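You operate a simulated robot arm through the tools that you are given. There is no shell and no other tool. Be economical: measure what you need, move in short steps, check, and stop when the job is done.

Carry out the task below with a simulated robot arm. There is one attempt and no reset: what you move stays moved.

Task
Warm up the blue machine's spindle with the mist collector running.
Fine: key to RUN, mode to WARM, and wait till the screen says WARMED.
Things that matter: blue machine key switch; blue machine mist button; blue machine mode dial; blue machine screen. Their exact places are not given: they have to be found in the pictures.

It is judged by the outcome, as a careful person would: the job done as asked, and still so three seconds after it is handed in. It fails if anything else is knocked over, pushed out of place, dropped, spilled or broken.

Robot
A 6-joint arm with a two-finger gripper, on a carriage that runs on a rail from [-2.17, 0.711] to [0.053, -0.017] (x, y) and turns from -2.845 to 2.95 rad about z. Base frame: it is fixed where the carriage stands at the start and does not move with it; the origin is on the floor, on the carriage's upright axis, x ahead of it, y to its left, z up. Readings come in m, rad, newtons and seconds.
Its first joint turns from -2.897 to 2.897 rad. Places, roughly: blue machine key switch [0.8, 0.3, 1.1]; blue machine mist button [0.7, 0.4, 1.1]; blue machine mode dial [0.9, 0.5, 1.1]; blue machine screen [0.9, 0.3, 1.6]. Payload 5 kg.
The tool frame sits at the grasp point between the pads (the TCP): z along the fingers, y along the line on which they close. The tips reach 0.03 m beyond it. The gripper opens to 0.176 m. The gripper's body begins 0.153 m behind the TCP.
Orientation is that of the tool frame in the base frame, as a unit quaternion [x, y, z, w]. With the fingers straight down and closing along the base's y, the tool's x points along the base's -x, its y along +y and its z along -z.

Tools
- The arm moves only by the tool jog_arm. Its argument "steps" is one flat list of numbers, 7 for each row, row after row: the shift along the tool's x, y, z in m, then the turn, a rotation vector about the tool's x, y, z in rad, then the closure in counts, from 0 (fully open) to 255 (shut). In form: [x, y, z, rx, ry, rz, claw, x, y, z, rx, ry, rz, claw, ...]. A call has 1 to 12 rows; each row is the pose to reach, as a shift and turn from the pose commanded when the call began, along the tool's axes at that moment. Each row takes 0.2 s and may step no farther than 0.05 m and 0.15 rad from the row before; otherwise, or with a gripper value out of range, the whole call is refused. Where a pose cannot be reached the arm comes as near as it can. A force on the tool above 40 N (or 10 N above the force at the start of the call, whichever is more), or a blocked arm, ends the call early, and 0.2 s more pass. The fingers move at their own pace and stop on an object; they squeeze with about 34 N. The grip force told is the motor's: it shows also when the fingers shut on nothing. Time passes only in rows, and 0.2 s behind the last, so rows that repeat a pose let the fingers close. The reply holds the time, the measured pose of the TCP, the force on the tool along the base axes, the opening and the grip force, in the units named above and with some noise, with the torque about the TCP (base axes, N m) and any sound that the robot's microphone picked up.
- Cameras (640 x 400 px; columns grow to the right, rows downward): "scene" is now at [0.0753, 0.2364, 1.6964]; the picture's right is [0.18, -0.98, 0.00], its down [-0.42, -0.08, -0.90] and it looks along [0.89, 0.17, -0.43] (base axes); focal length 278 px, centre (320, 200). "wrist" rides on the gripper at [0.067, -0.009, -0.183] in the tool frame; the picture's right is [0.14, 0.99, 0.00], its down [-0.92, 0.13, -0.36] and it looks along [-0.36, 0.05, 0.93] (tool axes); focal length 251 px, centre (320, 200).
- snapshot(camera): a new picture of that camera. It takes no simulated time.
- move_column(by): slides the trunk up (or, below 0, down) by that many m; the arm and the scene camera ride with it, the base frame stays. It gives what a move gives, with no picture.
- base_move(legs): drives the robot by 1 to 6 legs, each [ahead, left, turn to the left] in m, m and rad, along the robot's own axes; the way and the turn of a leg run together, so that a leg with both is an arc; at most 1.5 m and 3.142 rad a leg. The arm and the cameras ride along, it lands a little off, and it stops where it bumps. It keeps to its track: a leg is cut to what the track allows. It gives what a move gives.
- aim_head(pan, tilt): turns the head with the scene camera to pan (to the left, within 2.094 rad either way) and tilt (down, from -0.506 to 1.204), counted from straight ahead of the robot. It gives what a move gives.
- point_at(camera, pixels): there is no depth. For up to 12 entries [column, row, z] of the newest picture of that camera ("zoom" is the newest enlarged one), the place [x, y] in the base frame at which the ray of that pixel passes the height z, good to about 0.002 m, but the place of the scene camera against the robot may be out by one fixed shift of up to 0.012 m in any direction. It takes no simulated time.
- close_up(camera, box): a new picture of the part [left, top, right, bottom] of that camera's present view, enlarged. It takes no simulated time.
- finish_job(): hands the job in; it is judged then, once.

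Go step by step. Measure first, check grasps and placings, and put right what went wrong. The budget is 80 turns and 60 pictures, counting those below and the enlarged ones. Unless the task says otherwise, let go and move clear before handing in, and close with one line.

The tools are called after "Emit:" by a JSON object that holds its "api" and its "payload". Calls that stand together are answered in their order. jog_arm: Moves the arm, as the interface text tells. Its arguments: {"type":"object","properties":{"steps":{"type":"array","items":{"type":"number"}}},"required":["steps"]} The other tools are called the same way: move_column (by) slides the trunk up or down; base_move (legs) drives the base; aim_head (pan, tilt) turns the head that bears the scene camera; snapshot (camera) takes a picture; point_at (camera, pixels) gives the place at which the rays of pixels pass given heights; close_up (camera, box) takes an enlarged picture of a part of a camera's view; finish_job () hands the job in.

At the start:

```text
clock: 0.0
tcp_pos: [0.5062, 0.5624, 1.4813]
orientation: [0.0, 1.0, 0.0, 0.0]
wrist_force: [-0.4, 0.2, 0.5]
torque: [-0.02, 0.01, 0.04]
width: 0.1762
grasp_force: 0.1
trunk travel left (down, up): [-0.225, 0.125]
robot x, y, heading: [0.0036, -0.0013, 0.002]
head pan, tilt: [0.215, 0.534]
```

scene: 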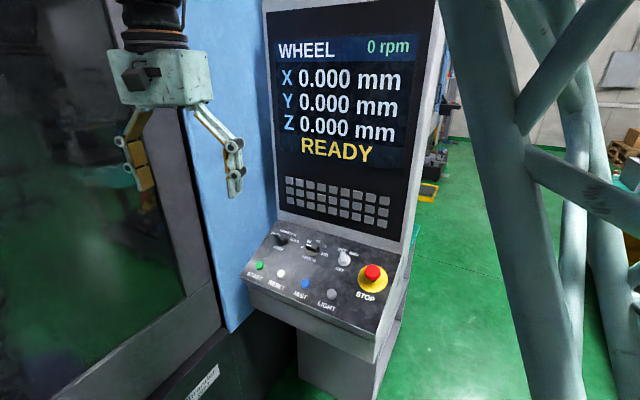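
wrist: 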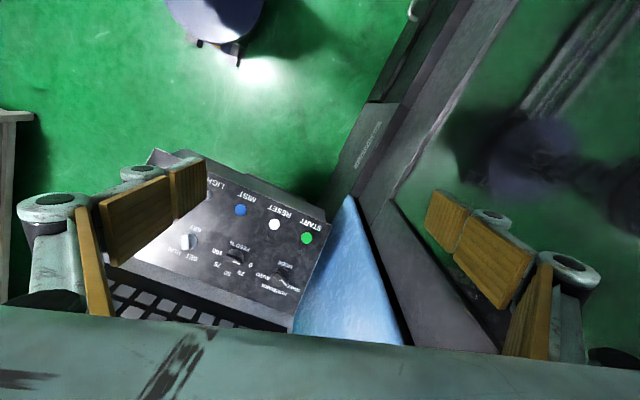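

The scene shows the panel: dials around (280,240), (312,247), (344,257), and buttons at row ~265-295. I'll zoom in on it from both cameras.

Emit:
{"api": "close_up", "payload": {"camera": "scene", "box": [230, 215, 410, 327]}}

Emit:
{"api": "close_up", "payload": {"camera": "wrist", "box": [100, 130, 350, 330]}}

```text
3.56 times, centred on (320, 271) of scene
```

zoom: 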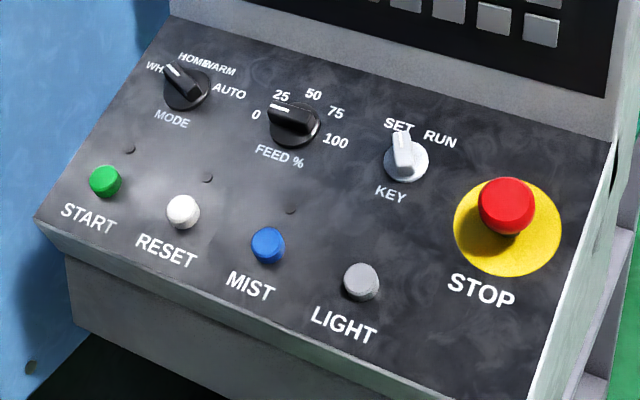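

```text
2.00 times, centred on (225, 230) of wrist
```

zoom: 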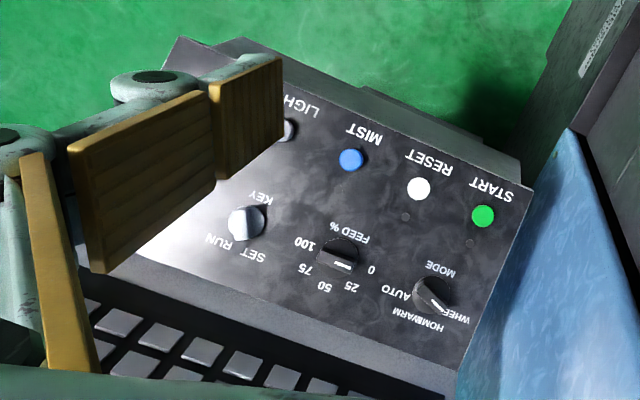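

The dials read WHEEL (mode) and SET (key). I'll triangulate the controls from both cameras.

Emit:
{"api": "point_at", "payload": {"camera": "scene", "pixels": [[259.5, 265.7, 1.0], [259.5, 265.7, 1.2], [305.4, 283.6, 1.0], [305.4, 283.6, 1.2], [282.3, 240.6, 1.0], [282.3, 240.6, 1.2], [344.5, 260.6, 1.0], [344.5, 260.6, 1.2], [281, 224, 1.1], [281, 224, 1.2]]}}

Emit:
{"api": "point_at", "payload": {"camera": "wrist", "pixels": [[306, 238, 1.0], [306, 238, 1.2], [240, 209.5, 1.0], [240, 209.5, 1.2], [281, 276.5, 1.0], [281, 276.5, 1.2], [187.5, 241.5, 1.0], [187.5, 241.5, 1.2]]}}

```text
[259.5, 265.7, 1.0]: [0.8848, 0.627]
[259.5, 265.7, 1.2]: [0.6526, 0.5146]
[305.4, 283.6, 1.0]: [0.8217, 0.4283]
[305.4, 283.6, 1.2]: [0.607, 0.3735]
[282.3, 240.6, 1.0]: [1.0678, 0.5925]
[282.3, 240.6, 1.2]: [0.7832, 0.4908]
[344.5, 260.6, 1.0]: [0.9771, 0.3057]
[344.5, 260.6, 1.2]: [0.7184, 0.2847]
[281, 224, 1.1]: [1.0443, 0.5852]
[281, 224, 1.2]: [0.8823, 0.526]
```

```text
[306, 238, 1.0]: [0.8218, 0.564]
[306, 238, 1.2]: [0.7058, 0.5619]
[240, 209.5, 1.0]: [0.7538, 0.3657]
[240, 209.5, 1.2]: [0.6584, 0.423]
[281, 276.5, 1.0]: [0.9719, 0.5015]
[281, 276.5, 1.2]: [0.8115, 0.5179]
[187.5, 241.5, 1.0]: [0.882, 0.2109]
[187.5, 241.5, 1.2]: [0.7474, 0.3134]
```

The controls triangulate to: mode ≈ (0.848,0.514,1.154), key ≈ (0.779,0.290,1.153), mist ≈ (0.700,0.398,1.114), and the panel slopes about 20°. I'll locate the blue wall and the monitor edges before coming close.

Emit:
{"api": "point_at", "payload": {"camera": "scene", "pixels": [[205, 220, 1.1], [205, 220, 1.3], [275, 205, 1.1], [275, 205, 1.3], [268, 60, 1.5], [268, 60, 1.7], [240, 277, 1.1], [240, 277, 1.0], [377, 338, 1.1], [377, 338, 1.0], [402, 255, 1.1], [402, 255, 1.2]]}}

Emit:
{"api": "point_at", "payload": {"camera": "wrist", "pixels": [[375, 272, 1.1], [375, 272, 1.3], [325, 222, 1.1], [325, 222, 1.0], [293, 330, 1.1], [293, 330, 1.2]]}}

```text
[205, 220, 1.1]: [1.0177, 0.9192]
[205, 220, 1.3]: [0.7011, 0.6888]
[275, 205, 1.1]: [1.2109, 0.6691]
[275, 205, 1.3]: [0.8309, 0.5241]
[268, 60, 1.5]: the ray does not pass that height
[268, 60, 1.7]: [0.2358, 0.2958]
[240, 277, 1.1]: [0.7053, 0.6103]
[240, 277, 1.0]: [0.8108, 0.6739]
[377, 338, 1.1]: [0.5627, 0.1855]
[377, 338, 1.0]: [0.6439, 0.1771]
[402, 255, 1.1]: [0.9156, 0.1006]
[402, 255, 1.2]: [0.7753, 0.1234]
```

```text
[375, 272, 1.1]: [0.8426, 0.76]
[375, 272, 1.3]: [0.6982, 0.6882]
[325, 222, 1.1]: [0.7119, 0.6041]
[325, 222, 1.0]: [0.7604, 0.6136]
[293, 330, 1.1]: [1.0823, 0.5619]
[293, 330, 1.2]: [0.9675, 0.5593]
```

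The blue wall's edge is near (0.70,0.69) and the panel's left edge is about 4 cm from the mode dial. I'll move to a tilted, yawed standoff over the key with the gripper partly closed.

Emit:
{"api": "jog_arm", "payload": {"steps": [-0.0261, -0.0313, 0.0175, 0.0074, -0.0433, 0.0421, 150, -0.0523, -0.0625, 0.035, 0.0149, -0.0867, 0.0841, 150, -0.0784, -0.0938, 0.0525, 0.0223, -0.13, 0.1262, 150, -0.1045, -0.125, 0.07, 0.0298, -0.1733, 0.1683, 150, -0.1306, -0.1563, 0.0875, 0.0372, -0.2166, 0.2103, 150, -0.1568, -0.1875, 0.105, 0.0446, -0.26, 0.2524, 150, -0.1829, -0.2188, 0.1225, 0.0521, -0.3033, 0.2944, 150, -0.209, -0.25, 0.14, 0.0595, -0.3466, 0.3365, 150]}}

Emit:
{"api": "snapshot", "payload": {"camera": "wrist"}}

Emit:
{"api": "snapshot", "payload": {"camera": "scene"}}

```text
clock: 1.8
tcp_pos: [0.7126, 0.3129, 1.342]
orientation: [0.167, 0.97, -0.03, 0.173]
wrist_force: [-0.1, -0.2, 0.3]
torque: [0.0, -0.01, -0.01]
width: 0.0725
grasp_force: 0.1
trunk travel left (down, up): [-0.225, 0.125]
robot x, y, heading: [0.0012, 0.0028, 0.001]
head pan, tilt: [0.215, 0.534]
```

```text
55 pictures are left
```

wrist: 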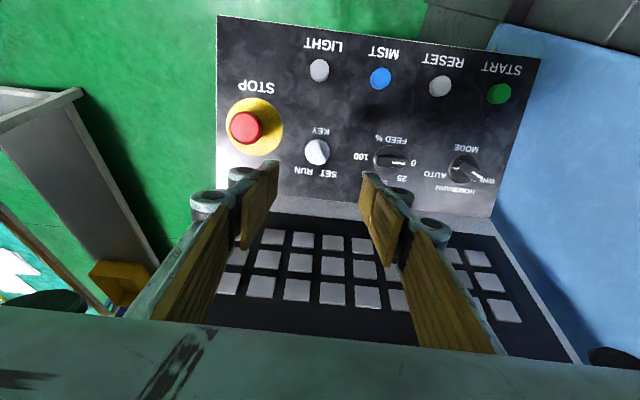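

```text
54 pictures are left
```

scene: 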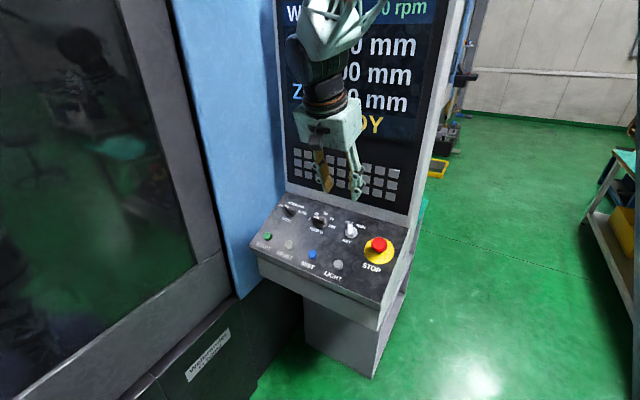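

The gripper hovers above the panel without touching anything. I'll enlarge the wrist view to see the key and dial shapes.

Emit:
{"api": "close_up", "payload": {"camera": "wrist", "box": [210, 100, 370, 200]}}

Emit:
{"api": "close_up", "payload": {"camera": "wrist", "box": [360, 110, 520, 210]}}

Emit:
{"api": "point_at", "payload": {"camera": "wrist", "pixels": [[317, 151, 1.15], [467, 169, 1.15], [380, 77, 1.11], [218, 15, 1.09], [540, 58, 1.09], [495, 218, 1.165], [216, 178, 1.165]]}}

```text
4.00 times, centred on (290, 150) of wrist
```

zoom: 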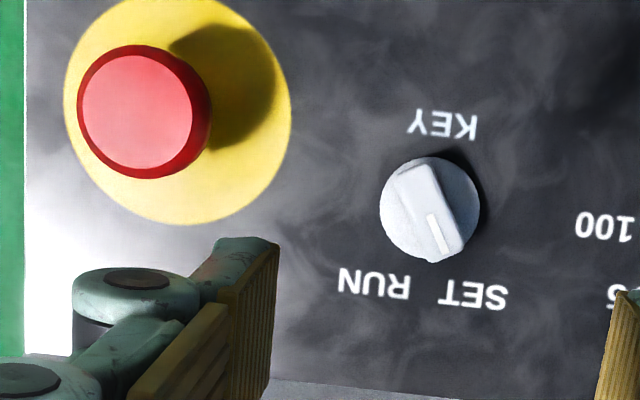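

```text
4.00 times, centred on (440, 160) of wrist
```

zoom: 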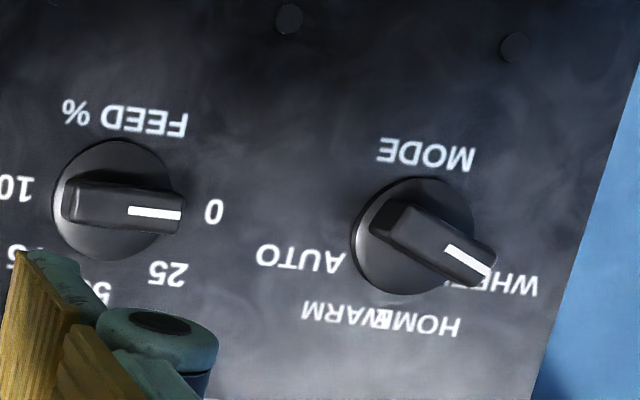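

```text
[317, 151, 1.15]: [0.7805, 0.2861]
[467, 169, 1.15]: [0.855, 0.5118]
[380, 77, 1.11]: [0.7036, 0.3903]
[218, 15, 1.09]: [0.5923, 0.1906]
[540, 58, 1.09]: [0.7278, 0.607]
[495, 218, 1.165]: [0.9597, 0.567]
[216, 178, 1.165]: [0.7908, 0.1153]
```

The key knob has a bar pointer at about 30° left of uphill (SET), and RUN is about 30° right. I'll come in closer over the key, turned so the fingers close across the bar.

Emit:
{"api": "jog_arm", "payload": {"steps": [0.001, -0.0007, 0.0315, 0.0046, -0.0171, -0.1299, 150, 0.0019, -0.0014, 0.0631, 0.0091, -0.0342, -0.2598, 150, 0.0029, -0.0021, 0.0947, 0.0137, -0.0513, -0.3896, 150, 0.0038, -0.0028, 0.1262, 0.0182, -0.0684, -0.5195, 150]}}

Emit:
{"api": "snapshot", "payload": {"camera": "wrist"}}

Emit:
{"api": "close_up", "payload": {"camera": "scene", "box": [240, 140, 432, 260]}}

```text
clock: 2.8
tcp_pos: [0.7505, 0.2966, 1.2215]
orientation: [-0.087, 0.974, -0.088, 0.19]
wrist_force: [-0.1, -0.5, 0.4]
torque: [-0.03, -0.05, 0.0]
width: 0.0723
grasp_force: 0.0
trunk travel left (down, up): [-0.225, 0.125]
robot x, y, heading: [0.0, -0.0055, -0.004]
head pan, tilt: [0.215, 0.534]
```

```text
51 pictures are left
```

wrist: 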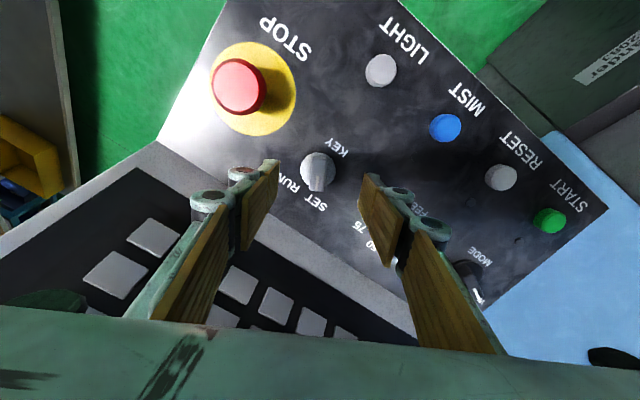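

```text
3.33 times, centred on (336, 200) of scene
```

zoom: 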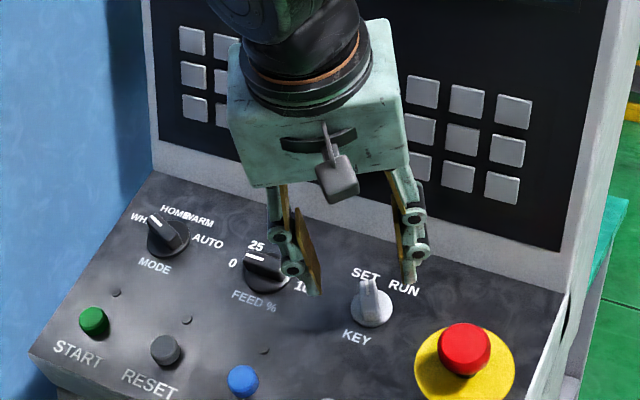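

The key sits at (318,172), right on the tool axis's projection (320,170), and its bar lies along the tool's x. I'll descend most of the way and check.

Emit:
{"api": "jog_arm", "payload": {"steps": [0, 0, 0.02, 0, 0, 0, 160, 0, 0, 0.04, 0, 0, 0, 160, 0, 0, 0.06, 0, 0, 0, 160]}}

Emit:
{"api": "snapshot", "payload": {"camera": "wrist"}}

Emit:
{"api": "close_up", "payload": {"camera": "scene", "box": [300, 190, 428, 270]}}

```text
clock: 3.6
tcp_pos: [0.7745, 0.2882, 1.1646]
orientation: [-0.088, 0.974, -0.087, 0.19]
wrist_force: [0.0, 0.5, 0.8]
torque: [0.03, -0.04, -0.03]
width: 0.0656
grasp_force: 0.1
trunk travel left (down, up): [-0.225, 0.125]
robot x, y, heading: [0.004, -0.0023, 0.003]
head pan, tilt: [0.215, 0.534]
```

```text
49 pictures are left
```

wrist: 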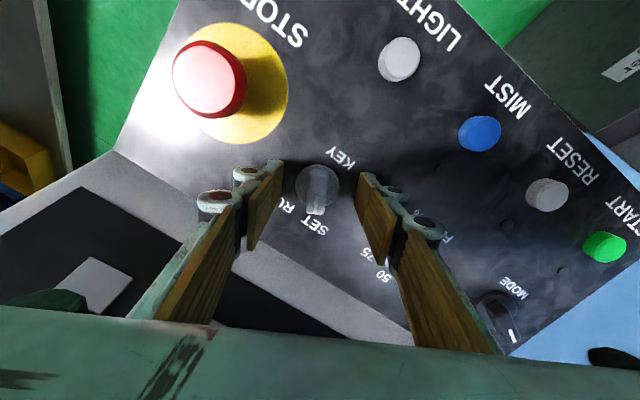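

```text
5.00 times, centred on (364, 230) of scene
```

zoom: 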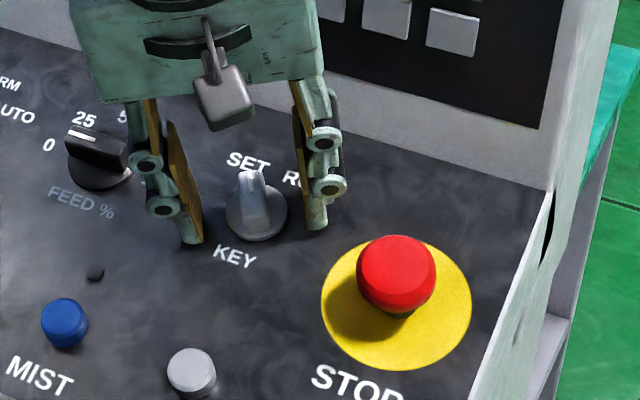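

The tips straddle the key, about 1 cm below its top. I'll descend a little more and close on the bar.

Emit:
{"api": "jog_arm", "payload": {"steps": [0, 0, 0.005, 0, 0, 0, 190, 0, 0, 0.005, 0, 0, 0, 225, 0, 0, 0.005, 0, 0, 0, 255, 0, 0, 0.005, 0, 0, 0, 255, 0, 0, 0.005, 0, 0, 0, 255]}}

Emit:
{"api": "snapshot", "payload": {"camera": "wrist"}}

```text
clock: 4.8
tcp_pos: [0.7774, 0.2847, 1.1595]
orientation: [-0.088, 0.974, -0.087, 0.19]
wrist_force: [4.4, -18.3, 2.3]
torque: [-0.59, -0.11, -0.44]
width: 0.0393
grasp_force: 44.9
trunk travel left (down, up): [-0.225, 0.125]
robot x, y, heading: [-0.001, 0.0017, -0.003]
head pan, tilt: [0.215, 0.534]
```

```text
47 pictures are left
```

wrist: 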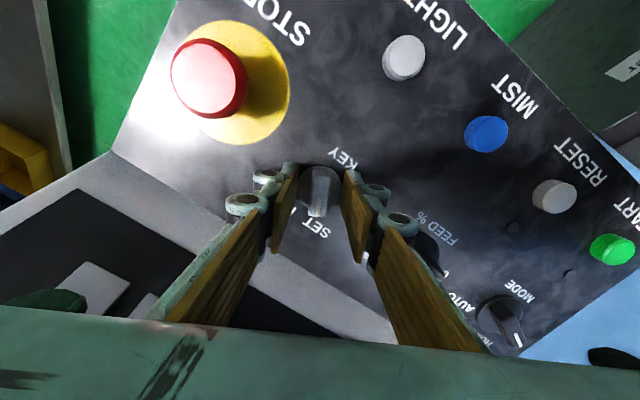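

The width of 39 mm means I have the round skirt rather than the bar, and the pull shows about 4 mm of sideways offset. I'll open, lift 8 mm, shift and re-grip.

Emit:
{"api": "jog_arm", "payload": {"steps": [0, 0, 0, 0, 0, 0, 190, 0, -0.004, -0.005, 0, 0, 0, 170, 0, -0.004, -0.008, 0, 0, 0, 170, 0, -0.004, -0.008, 0, 0, 0, 210, 0, -0.004, -0.008, 0, 0, 0, 255, 0, -0.004, -0.008, 0, 0, 0, 255, 0, -0.004, -0.008, 0, 0, 0, 255, 0, -0.004, -0.008, 0, 0, 0, 255]}}

Emit:
{"api": "snapshot", "payload": {"camera": "wrist"}}

```text
clock: 6.6
tcp_pos: [0.7735, 0.2863, 1.1692]
orientation: [-0.087, 0.974, -0.087, 0.189]
wrist_force: [1.0, 11.8, -4.3]
torque: [0.33, -0.19, 0.26]
width: 0.0156
grasp_force: 45.3
trunk travel left (down, up): [-0.225, 0.125]
robot x, y, heading: [0.0013, 0.0021, 0.001]
head pan, tilt: [0.215, 0.534]
```

```text
46 pictures are left
```

wrist: 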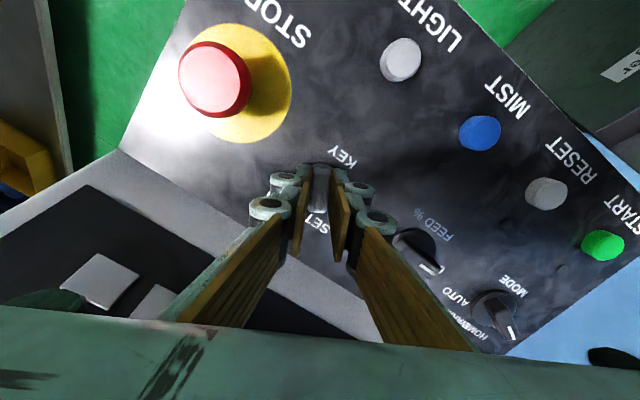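

The bar is now gripped at 15.6 mm. I'll turn it clockwise by 60°, with a 2 mm re-centring.

Emit:
{"api": "jog_arm", "payload": {"steps": [0, 0.002, 0, 0, 0, 0.12, 255, 0, 0.002, 0, 0, 0, 0.24, 255, 0, 0.002, 0, 0, 0, 0.36, 255, 0, 0.002, 0, 0, 0, 0.48, 255, 0, 0.002, 0, 0, 0, 0.6, 255, 0, 0.002, 0, 0, 0, 0.72, 255, 0, 0.002, 0, 0, 0, 0.84, 255, 0, 0.002, 0, 0, 0, 0.96, 255, 0, 0.002, 0, 0, 0, 1.06, 255, 0, 0.002, 0, 0, 0, 1.06, 255]}}

Emit:
{"api": "snapshot", "payload": {"camera": "wrist"}}

```text
clock: 8.8
tcp_pos: [0.7741, 0.2886, 1.1699]
orientation: [0.416, 0.885, 0.021, 0.207]
wrist_force: [9.9, 33.1, -4.2]
torque: [0.19, -0.11, 1.76]
width: 0.0159
grasp_force: 45.2
trunk travel left (down, up): [-0.225, 0.125]
robot x, y, heading: [0.002, -0.0005, -0.001]
head pan, tilt: [0.215, 0.534]
```

```text
45 pictures are left
```

wrist: 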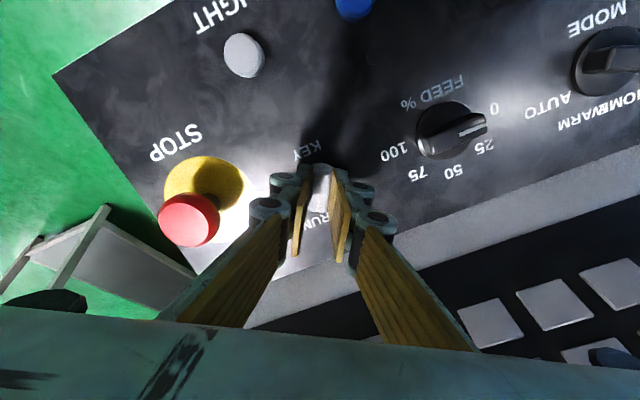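

The key has turned with the gripper and torque has built up, as at a stop. I'll release, lift away and check.

Emit:
{"api": "jog_arm", "payload": {"steps": [0, 0, 0, 0, 0, 0, 200, 0, 0, 0, 0, 0, 0, 170, 0, 0, -0.02, 0, 0, 0, 160, 0, 0, -0.06, 0, 0, 0, 160, 0, 0, -0.1, 0, 0, 0, 160]}}

Emit:
{"api": "snapshot", "payload": {"camera": "wrist"}}

Emit:
{"api": "snapshot", "payload": {"camera": "scene"}}

```text
clock: 10.0
tcp_pos: [0.7355, 0.3017, 1.2637]
orientation: [0.418, 0.884, 0.021, 0.208]
wrist_force: [-0.4, -0.1, 0.0]
torque: [-0.03, 0.0, -0.03]
width: 0.0655
grasp_force: 0.1
trunk travel left (down, up): [-0.225, 0.125]
robot x, y, heading: [0.0022, 0.0012, -0.002]
head pan, tilt: [0.215, 0.534]
```

```text
44 pictures are left
```

wrist: 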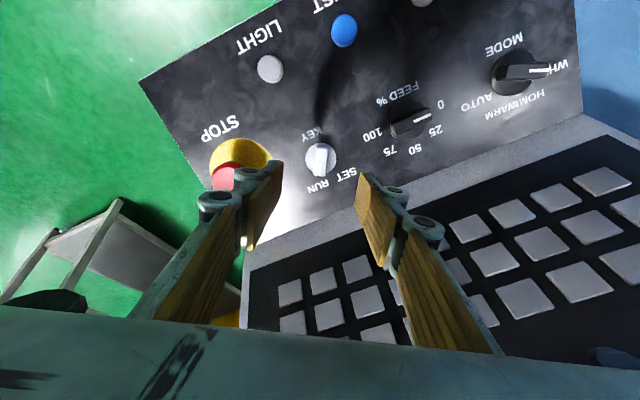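

```text
43 pictures are left
```

scene: 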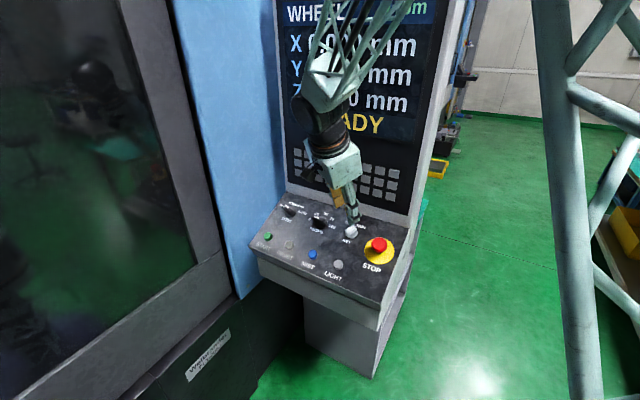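

The key now points to RUN. Next I'll move over the MIST button with closed fingers, turned square to the panel.

Emit:
{"api": "jog_arm", "payload": {"steps": [0.036, 0.002, 0.0065, 0, 0, -0.1325, 255, 0.072, 0.004, 0.013, 0, 0, -0.265, 255, 0.108, 0.006, 0.0195, 0, 0, -0.3975, 255, 0.1443, 0.008, 0.026, 0, 0, -0.53, 255, 0.1443, 0.008, 0.026, 0, 0, -0.53, 255]}}

Emit:
{"api": "snapshot", "payload": {"camera": "wrist"}}

Emit:
{"api": "close_up", "payload": {"camera": "scene", "box": [240, 190, 400, 290]}}

```text
clock: 11.2
tcp_pos: [0.6706, 0.4109, 1.189]
orientation: [0.17, 0.963, -0.035, 0.206]
wrist_force: [0.3, 0.9, -0.3]
torque: [-0.17, -0.05, -0.1]
width: 0.0002
grasp_force: 34.2
trunk travel left (down, up): [-0.225, 0.125]
robot x, y, heading: [-0.0017, -0.0034, 0.002]
head pan, tilt: [0.215, 0.534]
```

```text
42 pictures are left
```

wrist: 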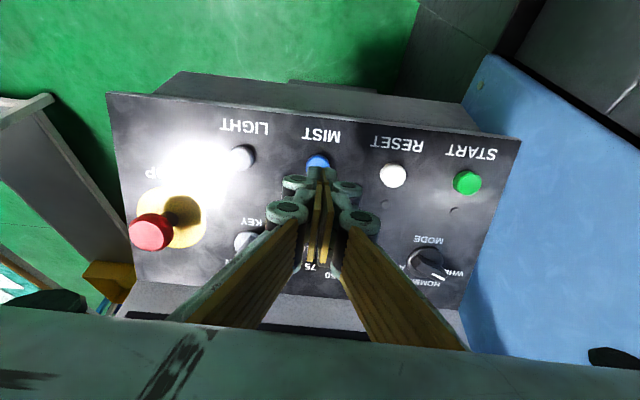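

```text
4.00 times, centred on (320, 240) of scene
```

zoom: 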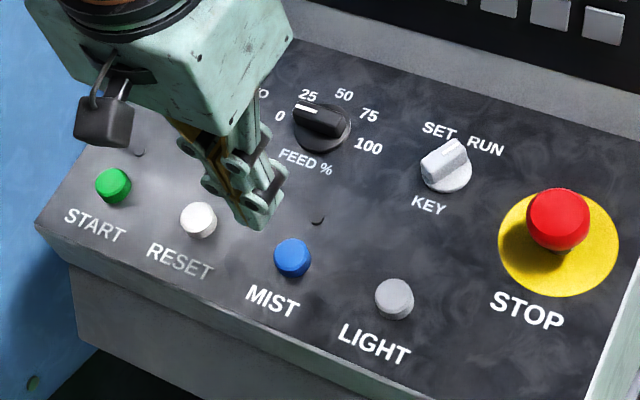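

The MIST button at about (318,165) lines up with the tool axis. I'll advance to just above it.

Emit:
{"api": "jog_arm", "payload": {"steps": [0, -0.001, 0.025, 0, 0, 0, 255, 0, -0.001, 0.05, 0, 0, 0, 255]}}

Emit:
{"api": "close_up", "payload": {"camera": "scene", "box": [256, 210, 384, 290]}}

Emit:
{"api": "close_up", "payload": {"camera": "wrist", "box": [240, 130, 400, 230]}}

```text
clock: 11.8
tcp_pos: [0.6891, 0.4021, 1.1413]
orientation: [0.17, 0.963, -0.035, 0.205]
wrist_force: [-0.5, -0.1, 0.0]
torque: [-0.06, 0.01, -0.03]
width: 0.0001
grasp_force: 33.7
trunk travel left (down, up): [-0.225, 0.125]
robot x, y, heading: [0.0014, -0.0016, -0.002]
head pan, tilt: [0.215, 0.534]
```

```text
5.00 times, centred on (320, 250) of scene
```

zoom: 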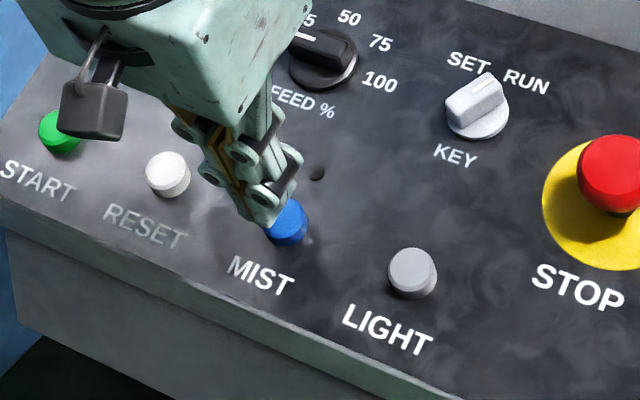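

```text
4.00 times, centred on (320, 180) of wrist
```

zoom: 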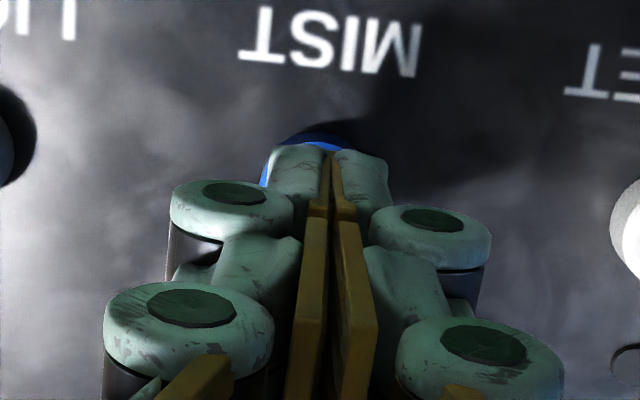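

The tip is about to touch, about 4 mm left of the button's centre. I'll shift and press in small steps.

Emit:
{"api": "jog_arm", "payload": {"steps": [0, -0.004, 0.005, 0, 0, 0, 255, 0, -0.004, 0.01, 0, 0, 0, 255, 0, -0.004, 0.014, 0, 0, 0, 255, 0, -0.004, 0.018, 0, 0, 0, 255]}}

Emit:
{"api": "close_up", "payload": {"camera": "scene", "box": [256, 210, 384, 290]}}

```text
clock: 12.8
tcp_pos: [0.6949, 0.3952, 1.1256]
orientation: [0.17, 0.963, -0.033, 0.206]
wrist_force: [-0.1, 0.8, 0.1]
torque: [0.05, -0.01, 0.03]
width: 0.0
grasp_force: 33.9
trunk travel left (down, up): [-0.225, 0.125]
robot x, y, heading: [0.0003, 0.0033, -0.004]
head pan, tilt: [0.215, 0.534]
```

```text
5.00 times, centred on (320, 250) of scene
```

zoom: 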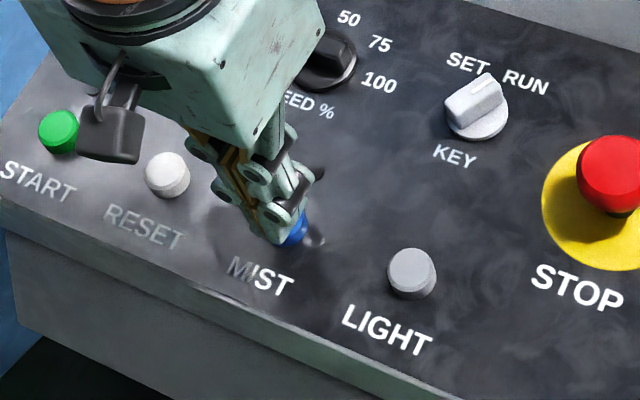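

No contact force yet. I'll keep pressing in small steps.

Emit:
{"api": "jog_arm", "payload": {"steps": [0, 0, 0.003, 0, 0, 0, 255, 0, 0, 0.006, 0, 0, 0, 255, 0, 0, 0.009, 0, 0, 0, 255]}}

Emit:
{"api": "close_up", "payload": {"camera": "scene", "box": [256, 210, 384, 290]}}

```text
clock: 13.6
tcp_pos: [0.6982, 0.3945, 1.1189]
orientation: [0.169, 0.963, -0.034, 0.206]
wrist_force: [-1.1, 0.2, 1.5]
torque: [0.02, 0.0, -0.02]
width: 0.0003
grasp_force: 33.7
trunk travel left (down, up): [-0.225, 0.125]
robot x, y, heading: [0.0019, -0.0035, 0.001]
head pan, tilt: [0.215, 0.534]
```

```text
5.00 times, centred on (320, 250) of scene
```

zoom: 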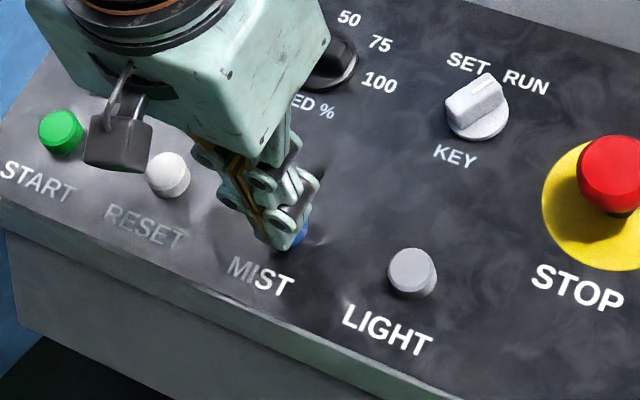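

About 1.8 N along the normal: contact has begun. I'll press a few mm more.

Emit:
{"api": "jog_arm", "payload": {"steps": [0, 0, 0.002, 0, 0, 0, 255, 0, 0, 0.004, 0, 0, 0, 255]}}

Emit:
{"api": "close_up", "payload": {"camera": "scene", "box": [256, 210, 384, 290]}}

```text
clock: 14.2
tcp_pos: [0.6983, 0.395, 1.1153]
orientation: [0.17, 0.963, -0.033, 0.206]
wrist_force: [0.8, 0.0, 2.8]
torque: [-0.02, -0.06, 0.01]
width: 0.0
grasp_force: 34.2
trunk travel left (down, up): [-0.225, 0.125]
robot x, y, heading: [-0.0003, 0.0007, -0.003]
head pan, tilt: [0.215, 0.534]
heard: click
```

```text
5.00 times, centred on (320, 250) of scene
```

zoom: 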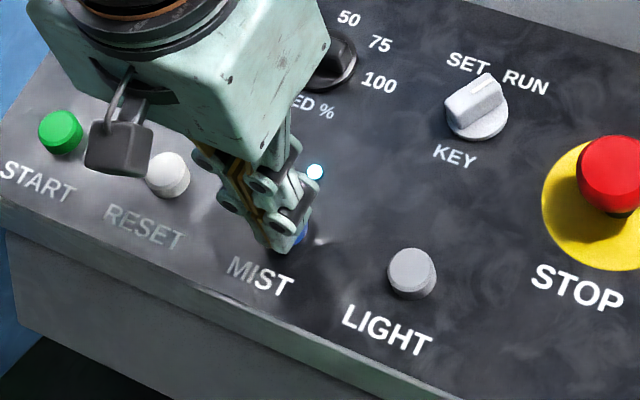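

A click was heard and the lamp at zoom (316,172) lit. I'll back off and check that it stays on.

Emit:
{"api": "jog_arm", "payload": {"steps": [0, 0, -0.03, 0, 0, 0, 255, 0, 0, -0.07, 0, 0, 0, 200, 0, 0, -0.11, 0, 0, 0, 160, 0, 0, -0.15, 0, 0, 0, 150]}}

Emit:
{"api": "snapshot", "payload": {"camera": "scene"}}

Emit:
{"api": "snapshot", "payload": {"camera": "wrist"}}

```text
clock: 15.2
tcp_pos: [0.64, 0.4153, 1.2508]
orientation: [0.17, 0.963, -0.034, 0.206]
wrist_force: [0.6, 0.4, -0.5]
torque: [-0.05, -0.04, -0.05]
width: 0.0725
grasp_force: 0.0
trunk travel left (down, up): [-0.225, 0.125]
robot x, y, heading: [0.0002, -0.0004, -0.0]
head pan, tilt: [0.215, 0.534]
```

```text
35 pictures are left
```

scene: 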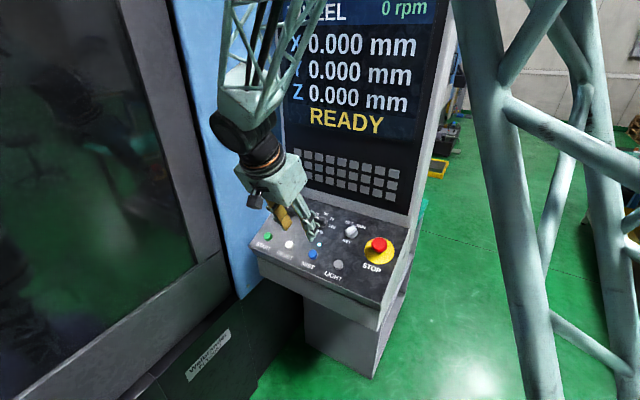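

```text
34 pictures are left
```

wrist: 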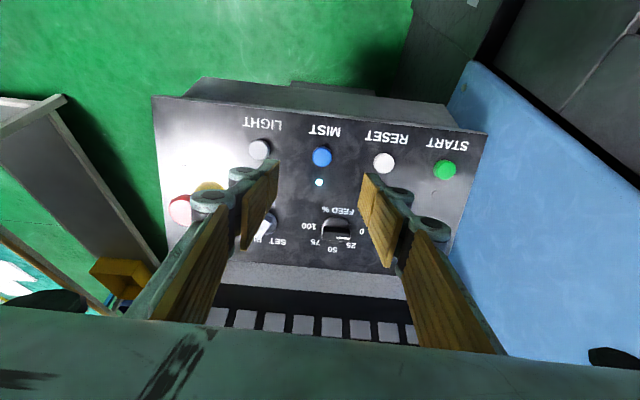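

The mist lamp is lit at (319,183). The mode pointer sits at about 67° left of uphill, so I'll move over the dial while yawing to match its bar.

Emit:
{"api": "jog_arm", "payload": {"steps": [-0.0127, 0.0176, 0.0083, 0, 0, -0.13, 150, -0.0253, 0.0351, 0.0167, 0, 0, -0.26, 150, -0.038, 0.0527, 0.025, 0, 0, -0.39, 150, -0.0507, 0.0702, 0.0333, 0, 0, -0.52, 150, -0.0633, 0.0878, 0.0417, 0, 0, -0.65, 150, -0.076, 0.1053, 0.05, 0, 0, -0.78, 150, -0.0887, 0.1229, 0.0583, 0, 0, -0.91, 150, -0.1013, 0.1404, 0.0667, 0, 0, -1.04, 150, -0.114, 0.158, 0.075, 0, 0, -1.17, 150]}}

Emit:
{"api": "snapshot", "payload": {"camera": "wrist"}}

Emit:
{"api": "snapshot", "payload": {"camera": "scene"}}

```text
clock: 17.2
tcp_pos: [0.8226, 0.5161, 1.2288]
orientation: [-0.39, 0.897, -0.142, 0.152]
wrist_force: [0.6, -0.2, 0.4]
torque: [0.0, -0.06, 0.02]
width: 0.0722
grasp_force: 0.1
trunk travel left (down, up): [-0.225, 0.125]
robot x, y, heading: [-0.0012, -0.0045, -0.004]
head pan, tilt: [0.215, 0.534]
```

```text
33 pictures are left
```

wrist: 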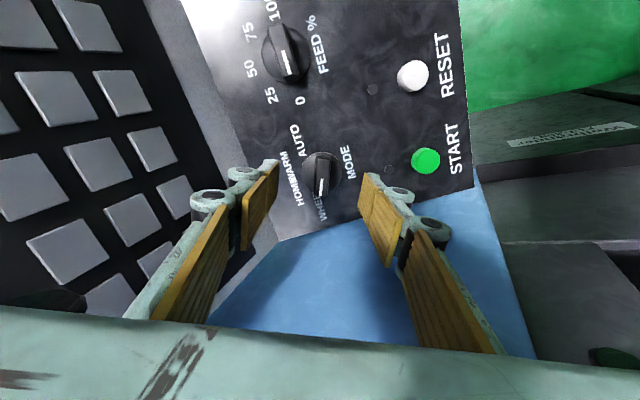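

```text
32 pictures are left
```

scene: 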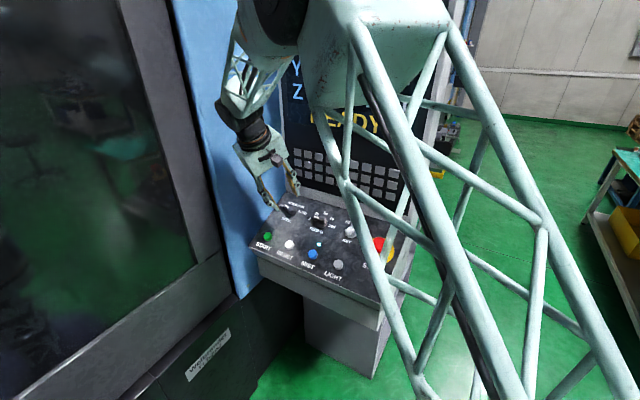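

The dial is at (320,172) with its pointer along the tool's x, as wanted. I'll look closer before descending.

Emit:
{"api": "close_up", "payload": {"camera": "wrist", "box": [256, 130, 384, 210]}}

Emit:
{"api": "close_up", "payload": {"camera": "scene", "box": [210, 120, 338, 200]}}

```text
5.00 times, centred on (320, 170) of wrist
```

zoom: 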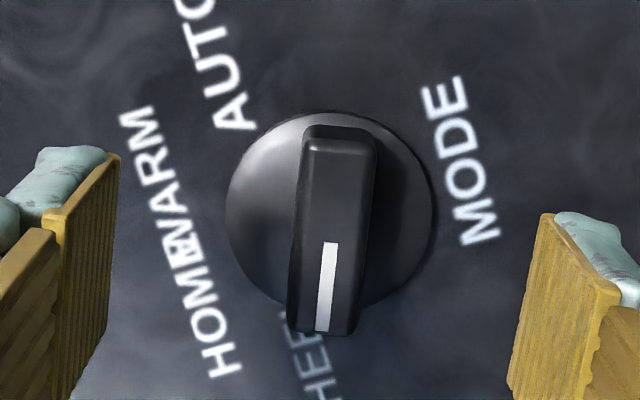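

```text
5.00 times, centred on (274, 160) of scene
```

zoom: 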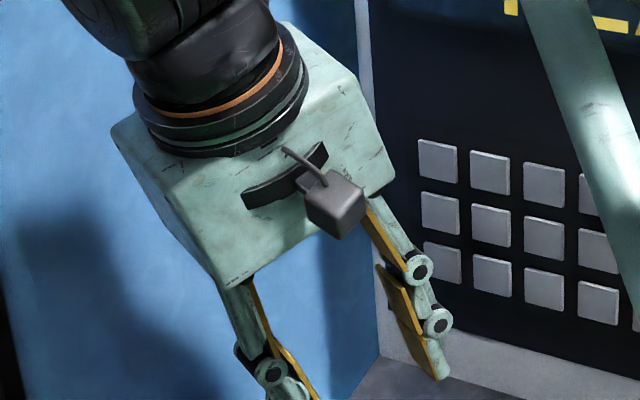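

The bar is well aligned, about 2 mm toward +y. I'll descend 6.5 cm and close on the bar.

Emit:
{"api": "jog_arm", "payload": {"steps": [0, 0.002, 0.025, 0, 0, 0, 160, 0, 0.002, 0.05, 0, 0, 0, 170, 0, 0.002, 0.065, 0, 0, 0, 180]}}

Emit:
{"api": "close_up", "payload": {"camera": "wrist", "box": [240, 140, 400, 240]}}

Emit:
{"api": "close_up", "payload": {"camera": "scene", "box": [230, 150, 358, 230]}}

```text
clock: 18.0
tcp_pos: [0.8449, 0.5096, 1.1693]
orientation: [-0.39, 0.897, -0.142, 0.153]
wrist_force: [0.7, 0.4, -0.4]
torque: [-0.04, 0.05, 0.0]
width: 0.0518
grasp_force: 0.1
trunk travel left (down, up): [-0.225, 0.125]
robot x, y, heading: [0.002, 0.0022, 0.003]
head pan, tilt: [0.215, 0.534]
```

```text
4.00 times, centred on (320, 190) of wrist
```

zoom: 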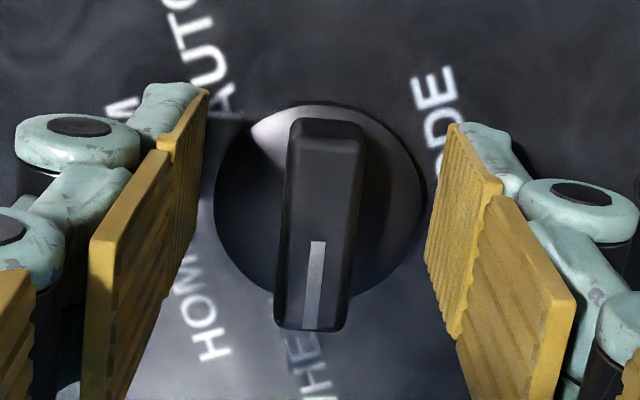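

```text
5.00 times, centred on (294, 190) of scene
```

zoom: 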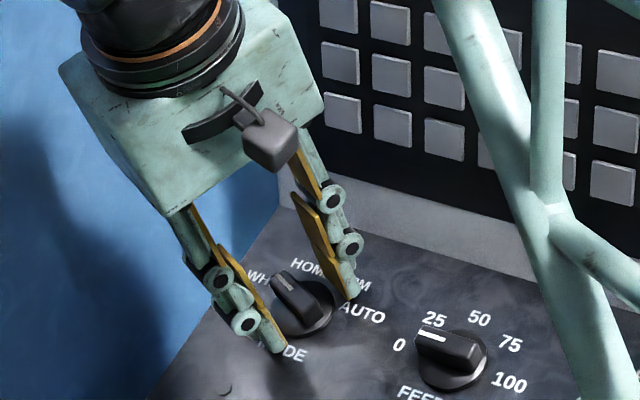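

Well centred: the bar is at zoom column 322, midway between the pads. I'll close.

Emit:
{"api": "jog_arm", "payload": {"steps": [0, 0, 0, 0, 0, 0, 220, 0, 0, 0, 0, 0, 0, 255, 0, 0, 0, 0, 0, 0, 255, 0, 0, 0, 0, 0, 0, 255]}}

```text
clock: 19.0
tcp_pos: [0.8467, 0.5085, 1.1679]
orientation: [-0.39, 0.897, -0.142, 0.152]
wrist_force: [-2.2, 1.8, -3.6]
torque: [0.13, -0.09, 0.15]
width: 0.0154
grasp_force: 45.3
trunk travel left (down, up): [-0.225, 0.125]
robot x, y, heading: [-0.001, 0.0011, -0.001]
head pan, tilt: [0.215, 0.534]
```

Firm grip on the bar at 15.4 mm. I estimate about 2.5 cm of clearance to the blue wall, so I'll turn clockwise by about 86° toward WARM.

Emit:
{"api": "jog_arm", "payload": {"steps": [0, 0, 0, 0, 0, 0.138, 255, 0, 0, 0, 0, 0, 0.276, 255, 0, 0, 0, 0, 0, 0.414, 255, 0, 0, 0, 0, 0, 0.552, 255, 0, 0, 0, 0, 0, 0.69, 255, 0, 0, 0, 0, 0, 0.828, 255, 0, 0, 0, 0, 0, 0.966, 255, 0, 0, 0, 0, 0, 1.104, 255, 0, 0, 0, 0, 0, 1.242, 255, 0, 0, 0, 0, 0, 1.38, 255, 0, 0, 0, 0, 0, 1.5, 255]}}

Emit:
{"api": "snapshot", "payload": {"camera": "wrist"}}

Emit:
{"api": "snapshot", "payload": {"camera": "scene"}}

```text
clock: 20.3
tcp_pos: [0.8433, 0.5149, 1.1672]
orientation: [-0.041, 0.977, -0.077, 0.193]
wrist_force: [6.6, 6.4, -8.9]
torque: [0.25, -0.18, 0.21]
width: 0.0154
grasp_force: 44.8
trunk travel left (down, up): [-0.225, 0.125]
robot x, y, heading: [-0.0007, 0.0016, 0.004]
head pan, tilt: [0.215, 0.534]
stopped in row 6: the force on the tool passed its limit at 42 N (the readings are from after the stop); the commanded pose is now the measured one
```

```text
27 pictures are left
```

wrist: 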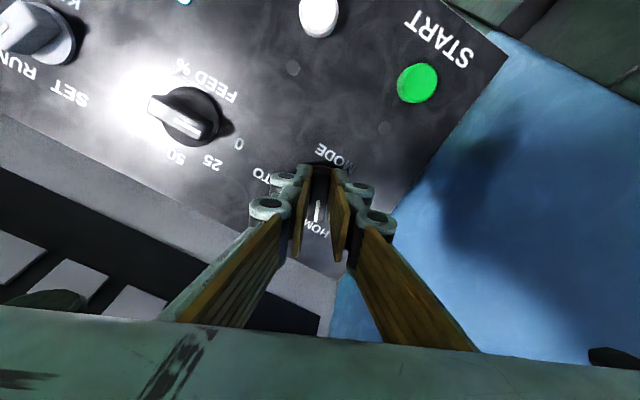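

```text
26 pictures are left
```

scene: 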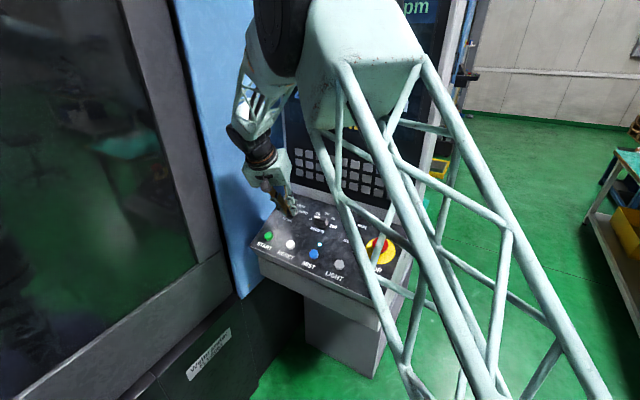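

The limit tripped after a 42° turn, with the dial now at HOME. The TCP drift implies the knob axis lies about 9 mm toward tool −x, so I'll continue the turn about that axis.

Emit:
{"api": "jog_arm", "payload": {"steps": [-0.0001, 0.0012, 0, 0, 0, 0.13, 255, -0.0003, 0.0023, 0, 0, 0, 0.26, 255, -0.0007, 0.0034, 0, 0, 0, 0.39, 255, -0.0012, 0.0045, 0, 0, 0, 0.52, 255, -0.0018, 0.0054, 0, 0, 0, 0.65, 255, -0.0026, 0.0063, 0, 0, 0, 0.78, 255]}}

Emit:
{"api": "snapshot", "payload": {"camera": "wrist"}}

```text
clock: 21.7
tcp_pos: [0.8456, 0.5213, 1.1663]
orientation: [0.335, 0.919, 0.003, 0.207]
wrist_force: [-5.6, 18.1, -13.2]
torque: [1.07, 0.89, 0.44]
width: 0.0153
grasp_force: 45.0
trunk travel left (down, up): [-0.225, 0.125]
robot x, y, heading: [-0.0018, -0.0021, 0.002]
head pan, tilt: [0.215, 0.534]
```

```text
25 pictures are left
```

wrist: 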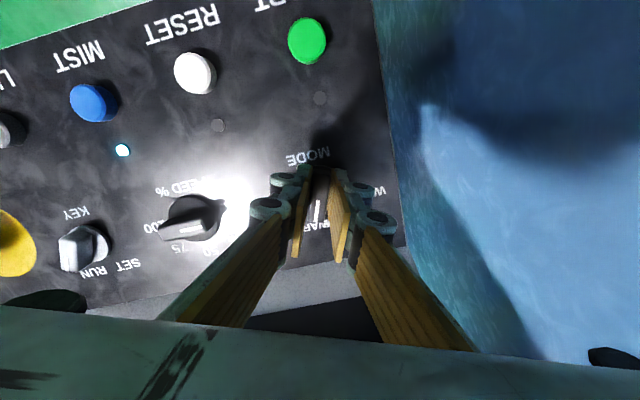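

The pointer now lies on the WARM label. I'll release and back away.

Emit:
{"api": "jog_arm", "payload": {"steps": [0, 0, 0, 0, 0, 0, 215, 0, 0, 0, 0, 0, 0, 190, 0, 0, -0.02, 0, 0, 0, 180, 0, 0, -0.05, 0, 0, 0, 180, 0, 0, -0.09, 0, 0, 0, 180]}}

Emit:
{"api": "snapshot", "payload": {"camera": "wrist"}}

Emit:
{"api": "snapshot", "payload": {"camera": "scene"}}

```text
clock: 22.9
tcp_pos: [0.8103, 0.533, 1.2505]
orientation: [0.335, 0.919, 0.003, 0.207]
wrist_force: [-0.1, 0.8, 0.1]
torque: [-0.03, -0.01, 0.02]
width: 0.0519
grasp_force: 0.1
trunk travel left (down, up): [-0.225, 0.125]
robot x, y, heading: [-0.0035, 0.0022, 0.0]
head pan, tilt: [0.215, 0.534]
```

```text
24 pictures are left
```

wrist: 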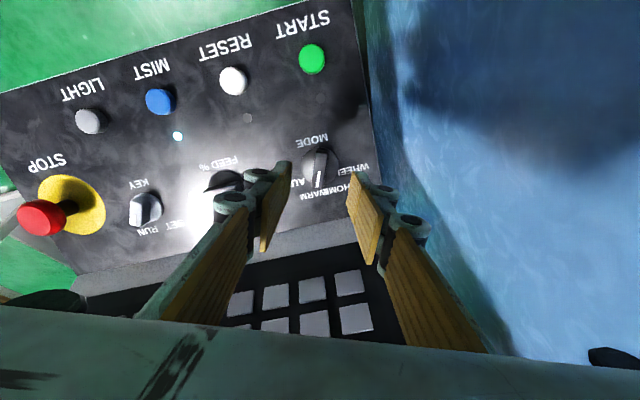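

```text
23 pictures are left
```

scene: 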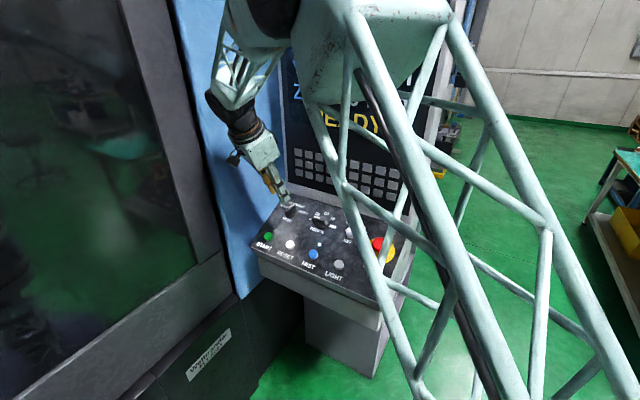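

The dial looks to be at WARM with the mist lamp still on, but the arm hides the screen. I'll pull back to uncover it.

Emit:
{"api": "jog_arm", "payload": {"steps": [0.0101, -0.0388, -0.0102, 0, 0, -0.07, 180, 0.0202, -0.0776, -0.0204, 0, 0, -0.14, 180, 0.0304, -0.1164, -0.0306, 0, 0, -0.21, 180, 0.0405, -0.1552, -0.0408, 0, 0, -0.28, 180, 0.0506, -0.194, -0.051, 0, 0, -0.35, 180]}}

Emit:
{"api": "aim_head", "payload": {"pan": 0.215, "tilt": 0.35}}

Emit:
{"api": "snapshot", "payload": {"camera": "scene"}}

Emit:
{"api": "close_up", "payload": {"camera": "wrist", "box": [160, 80, 480, 280]}}

```text
clock: 24.1
tcp_pos: [0.6374, 0.4177, 1.2539]
orientation: [0.168, 0.964, -0.033, 0.205]
wrist_force: [0.0, -0.3, 0.0]
torque: [0.08, 0.0, -0.02]
width: 0.0515
grasp_force: 0.0
trunk travel left (down, up): [-0.225, 0.125]
robot x, y, heading: [-0.0008, 0.0041, 0.005]
head pan, tilt: [0.215, 0.534]
```

```text
clock: 24.8
tcp_pos: [0.6386, 0.4178, 1.252]
orientation: [0.17, 0.963, -0.033, 0.205]
wrist_force: [0.8, 1.4, -1.3]
torque: [-0.09, 0.01, -0.05]
width: 0.0518
grasp_force: 0.2
trunk travel left (down, up): [-0.225, 0.125]
robot x, y, heading: [0.004, -0.0025, 0.005]
head pan, tilt: [0.215, 0.351]
```

```text
22 pictures are left
```

scene: 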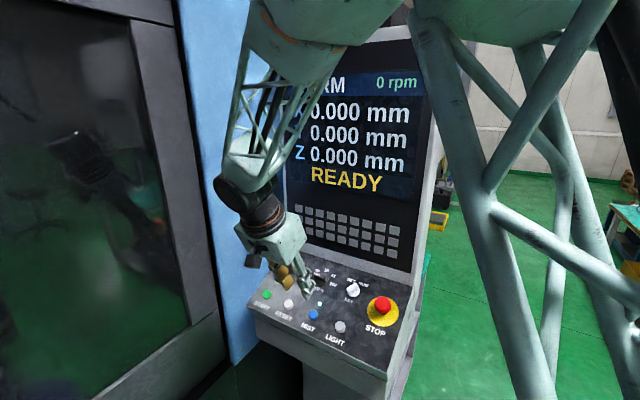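

```text
2.00 times, centred on (320, 180) of wrist
```

zoom: 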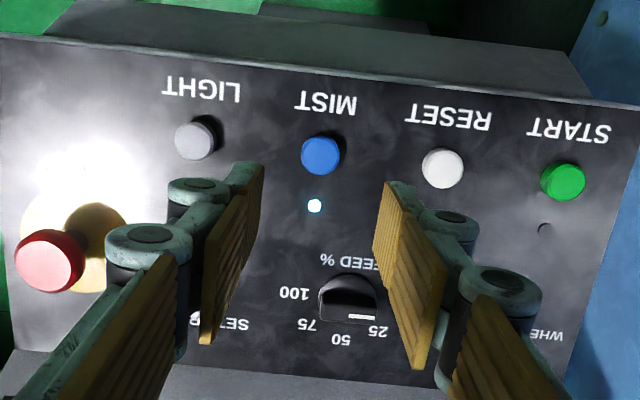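

The screen title now ends "...RM" (WARM), at 0 rpm and READY. I'll wait a few seconds to see whether the warm-up begins by itself.

Emit:
{"api": "jog_arm", "payload": {"steps": [0, 0, 0, 0, 0, 0, 180, 0, 0, 0, 0, 0, 0, 180, 0, 0, 0, 0, 0, 0, 180, 0, 0, 0, 0, 0, 0, 180, 0, 0, 0, 0, 0, 0, 180, 0, 0, 0, 0, 0, 0, 180, 0, 0, 0, 0, 0, 0, 180, 0, 0, 0, 0, 0, 0, 180, 0, 0, 0, 0, 0, 0, 180, 0, 0, 0, 0, 0, 0, 180, 0, 0, 0, 0, 0, 0, 180, 0, 0, 0, 0, 0, 0, 180]}}

Emit:
{"api": "snapshot", "payload": {"camera": "scene"}}

```text
clock: 27.4
tcp_pos: [0.6383, 0.418, 1.2531]
orientation: [0.17, 0.963, -0.034, 0.204]
wrist_force: [0.4, -0.4, 1.0]
torque: [-0.02, 0.01, 0.0]
width: 0.0516
grasp_force: 0.0
trunk travel left (down, up): [-0.225, 0.125]
robot x, y, heading: [-0.0012, -0.0004, 0.003]
head pan, tilt: [0.215, 0.351]
```

```text
20 pictures are left
```

scene: 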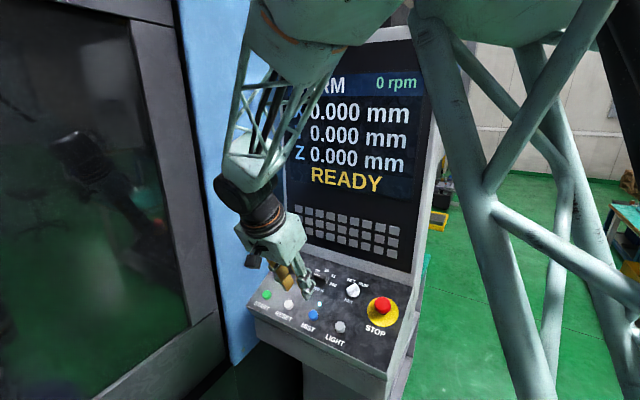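

It stays READY at 0 rpm, so the cycle needs a press of START. I'll move over START with closed fingers, yawed to keep the gripper's wide body clear of the blue wall.

Emit:
{"api": "jog_arm", "payload": {"steps": [-0.0006, 0.0193, 0.0081, 0, 0, -0.13, 255, -0.0011, 0.0387, 0.0162, 0, 0, -0.26, 255, -0.0017, 0.058, 0.0242, 0, 0, -0.39, 255, -0.0022, 0.0773, 0.0323, 0, 0, -0.52, 255, -0.0028, 0.0967, 0.0404, 0, 0, -0.65, 255, -0.0033, 0.116, 0.0485, 0, 0, -0.78, 255, -0.0039, 0.1353, 0.0565, 0, 0, -0.91, 255, -0.0044, 0.1547, 0.0646, 0, 0, -1.04, 255, -0.005, 0.174, 0.0727, 0, 0, -1.17, 255]}}

Emit:
{"api": "snapshot", "payload": {"camera": "wrist"}}

Emit:
{"api": "close_up", "payload": {"camera": "scene", "box": [220, 250, 348, 330]}}

```text
clock: 29.4
tcp_pos: [0.7278, 0.5702, 1.1854]
orientation: [-0.393, 0.896, -0.141, 0.151]
wrist_force: [-0.6, -0.7, -1.1]
torque: [0.0, -0.03, 0.05]
width: 0.0
grasp_force: 34.4
trunk travel left (down, up): [-0.225, 0.125]
robot x, y, heading: [-0.0, -0.0013, 0.004]
head pan, tilt: [0.215, 0.351]
```

```text
19 pictures are left
```

wrist: 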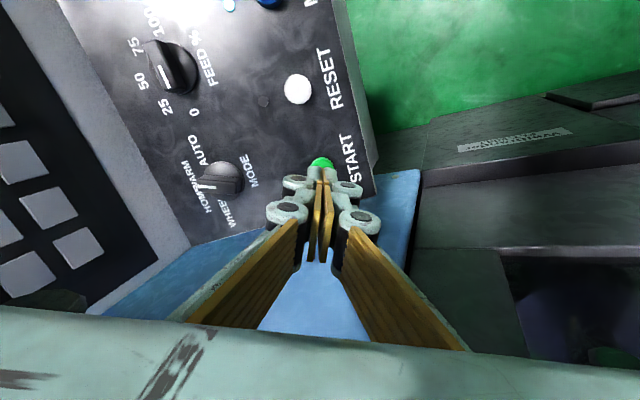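

```text
5.00 times, centred on (284, 290) of scene
```

zoom: 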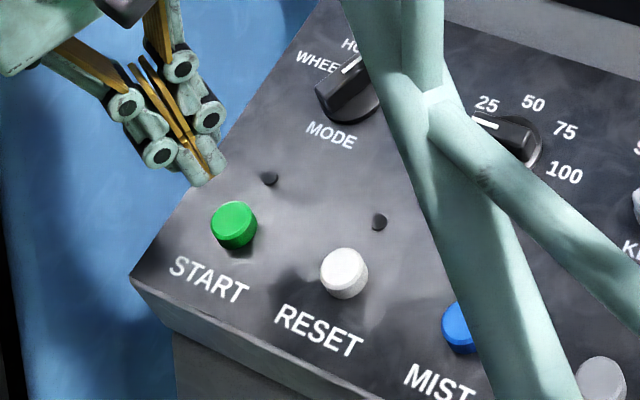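

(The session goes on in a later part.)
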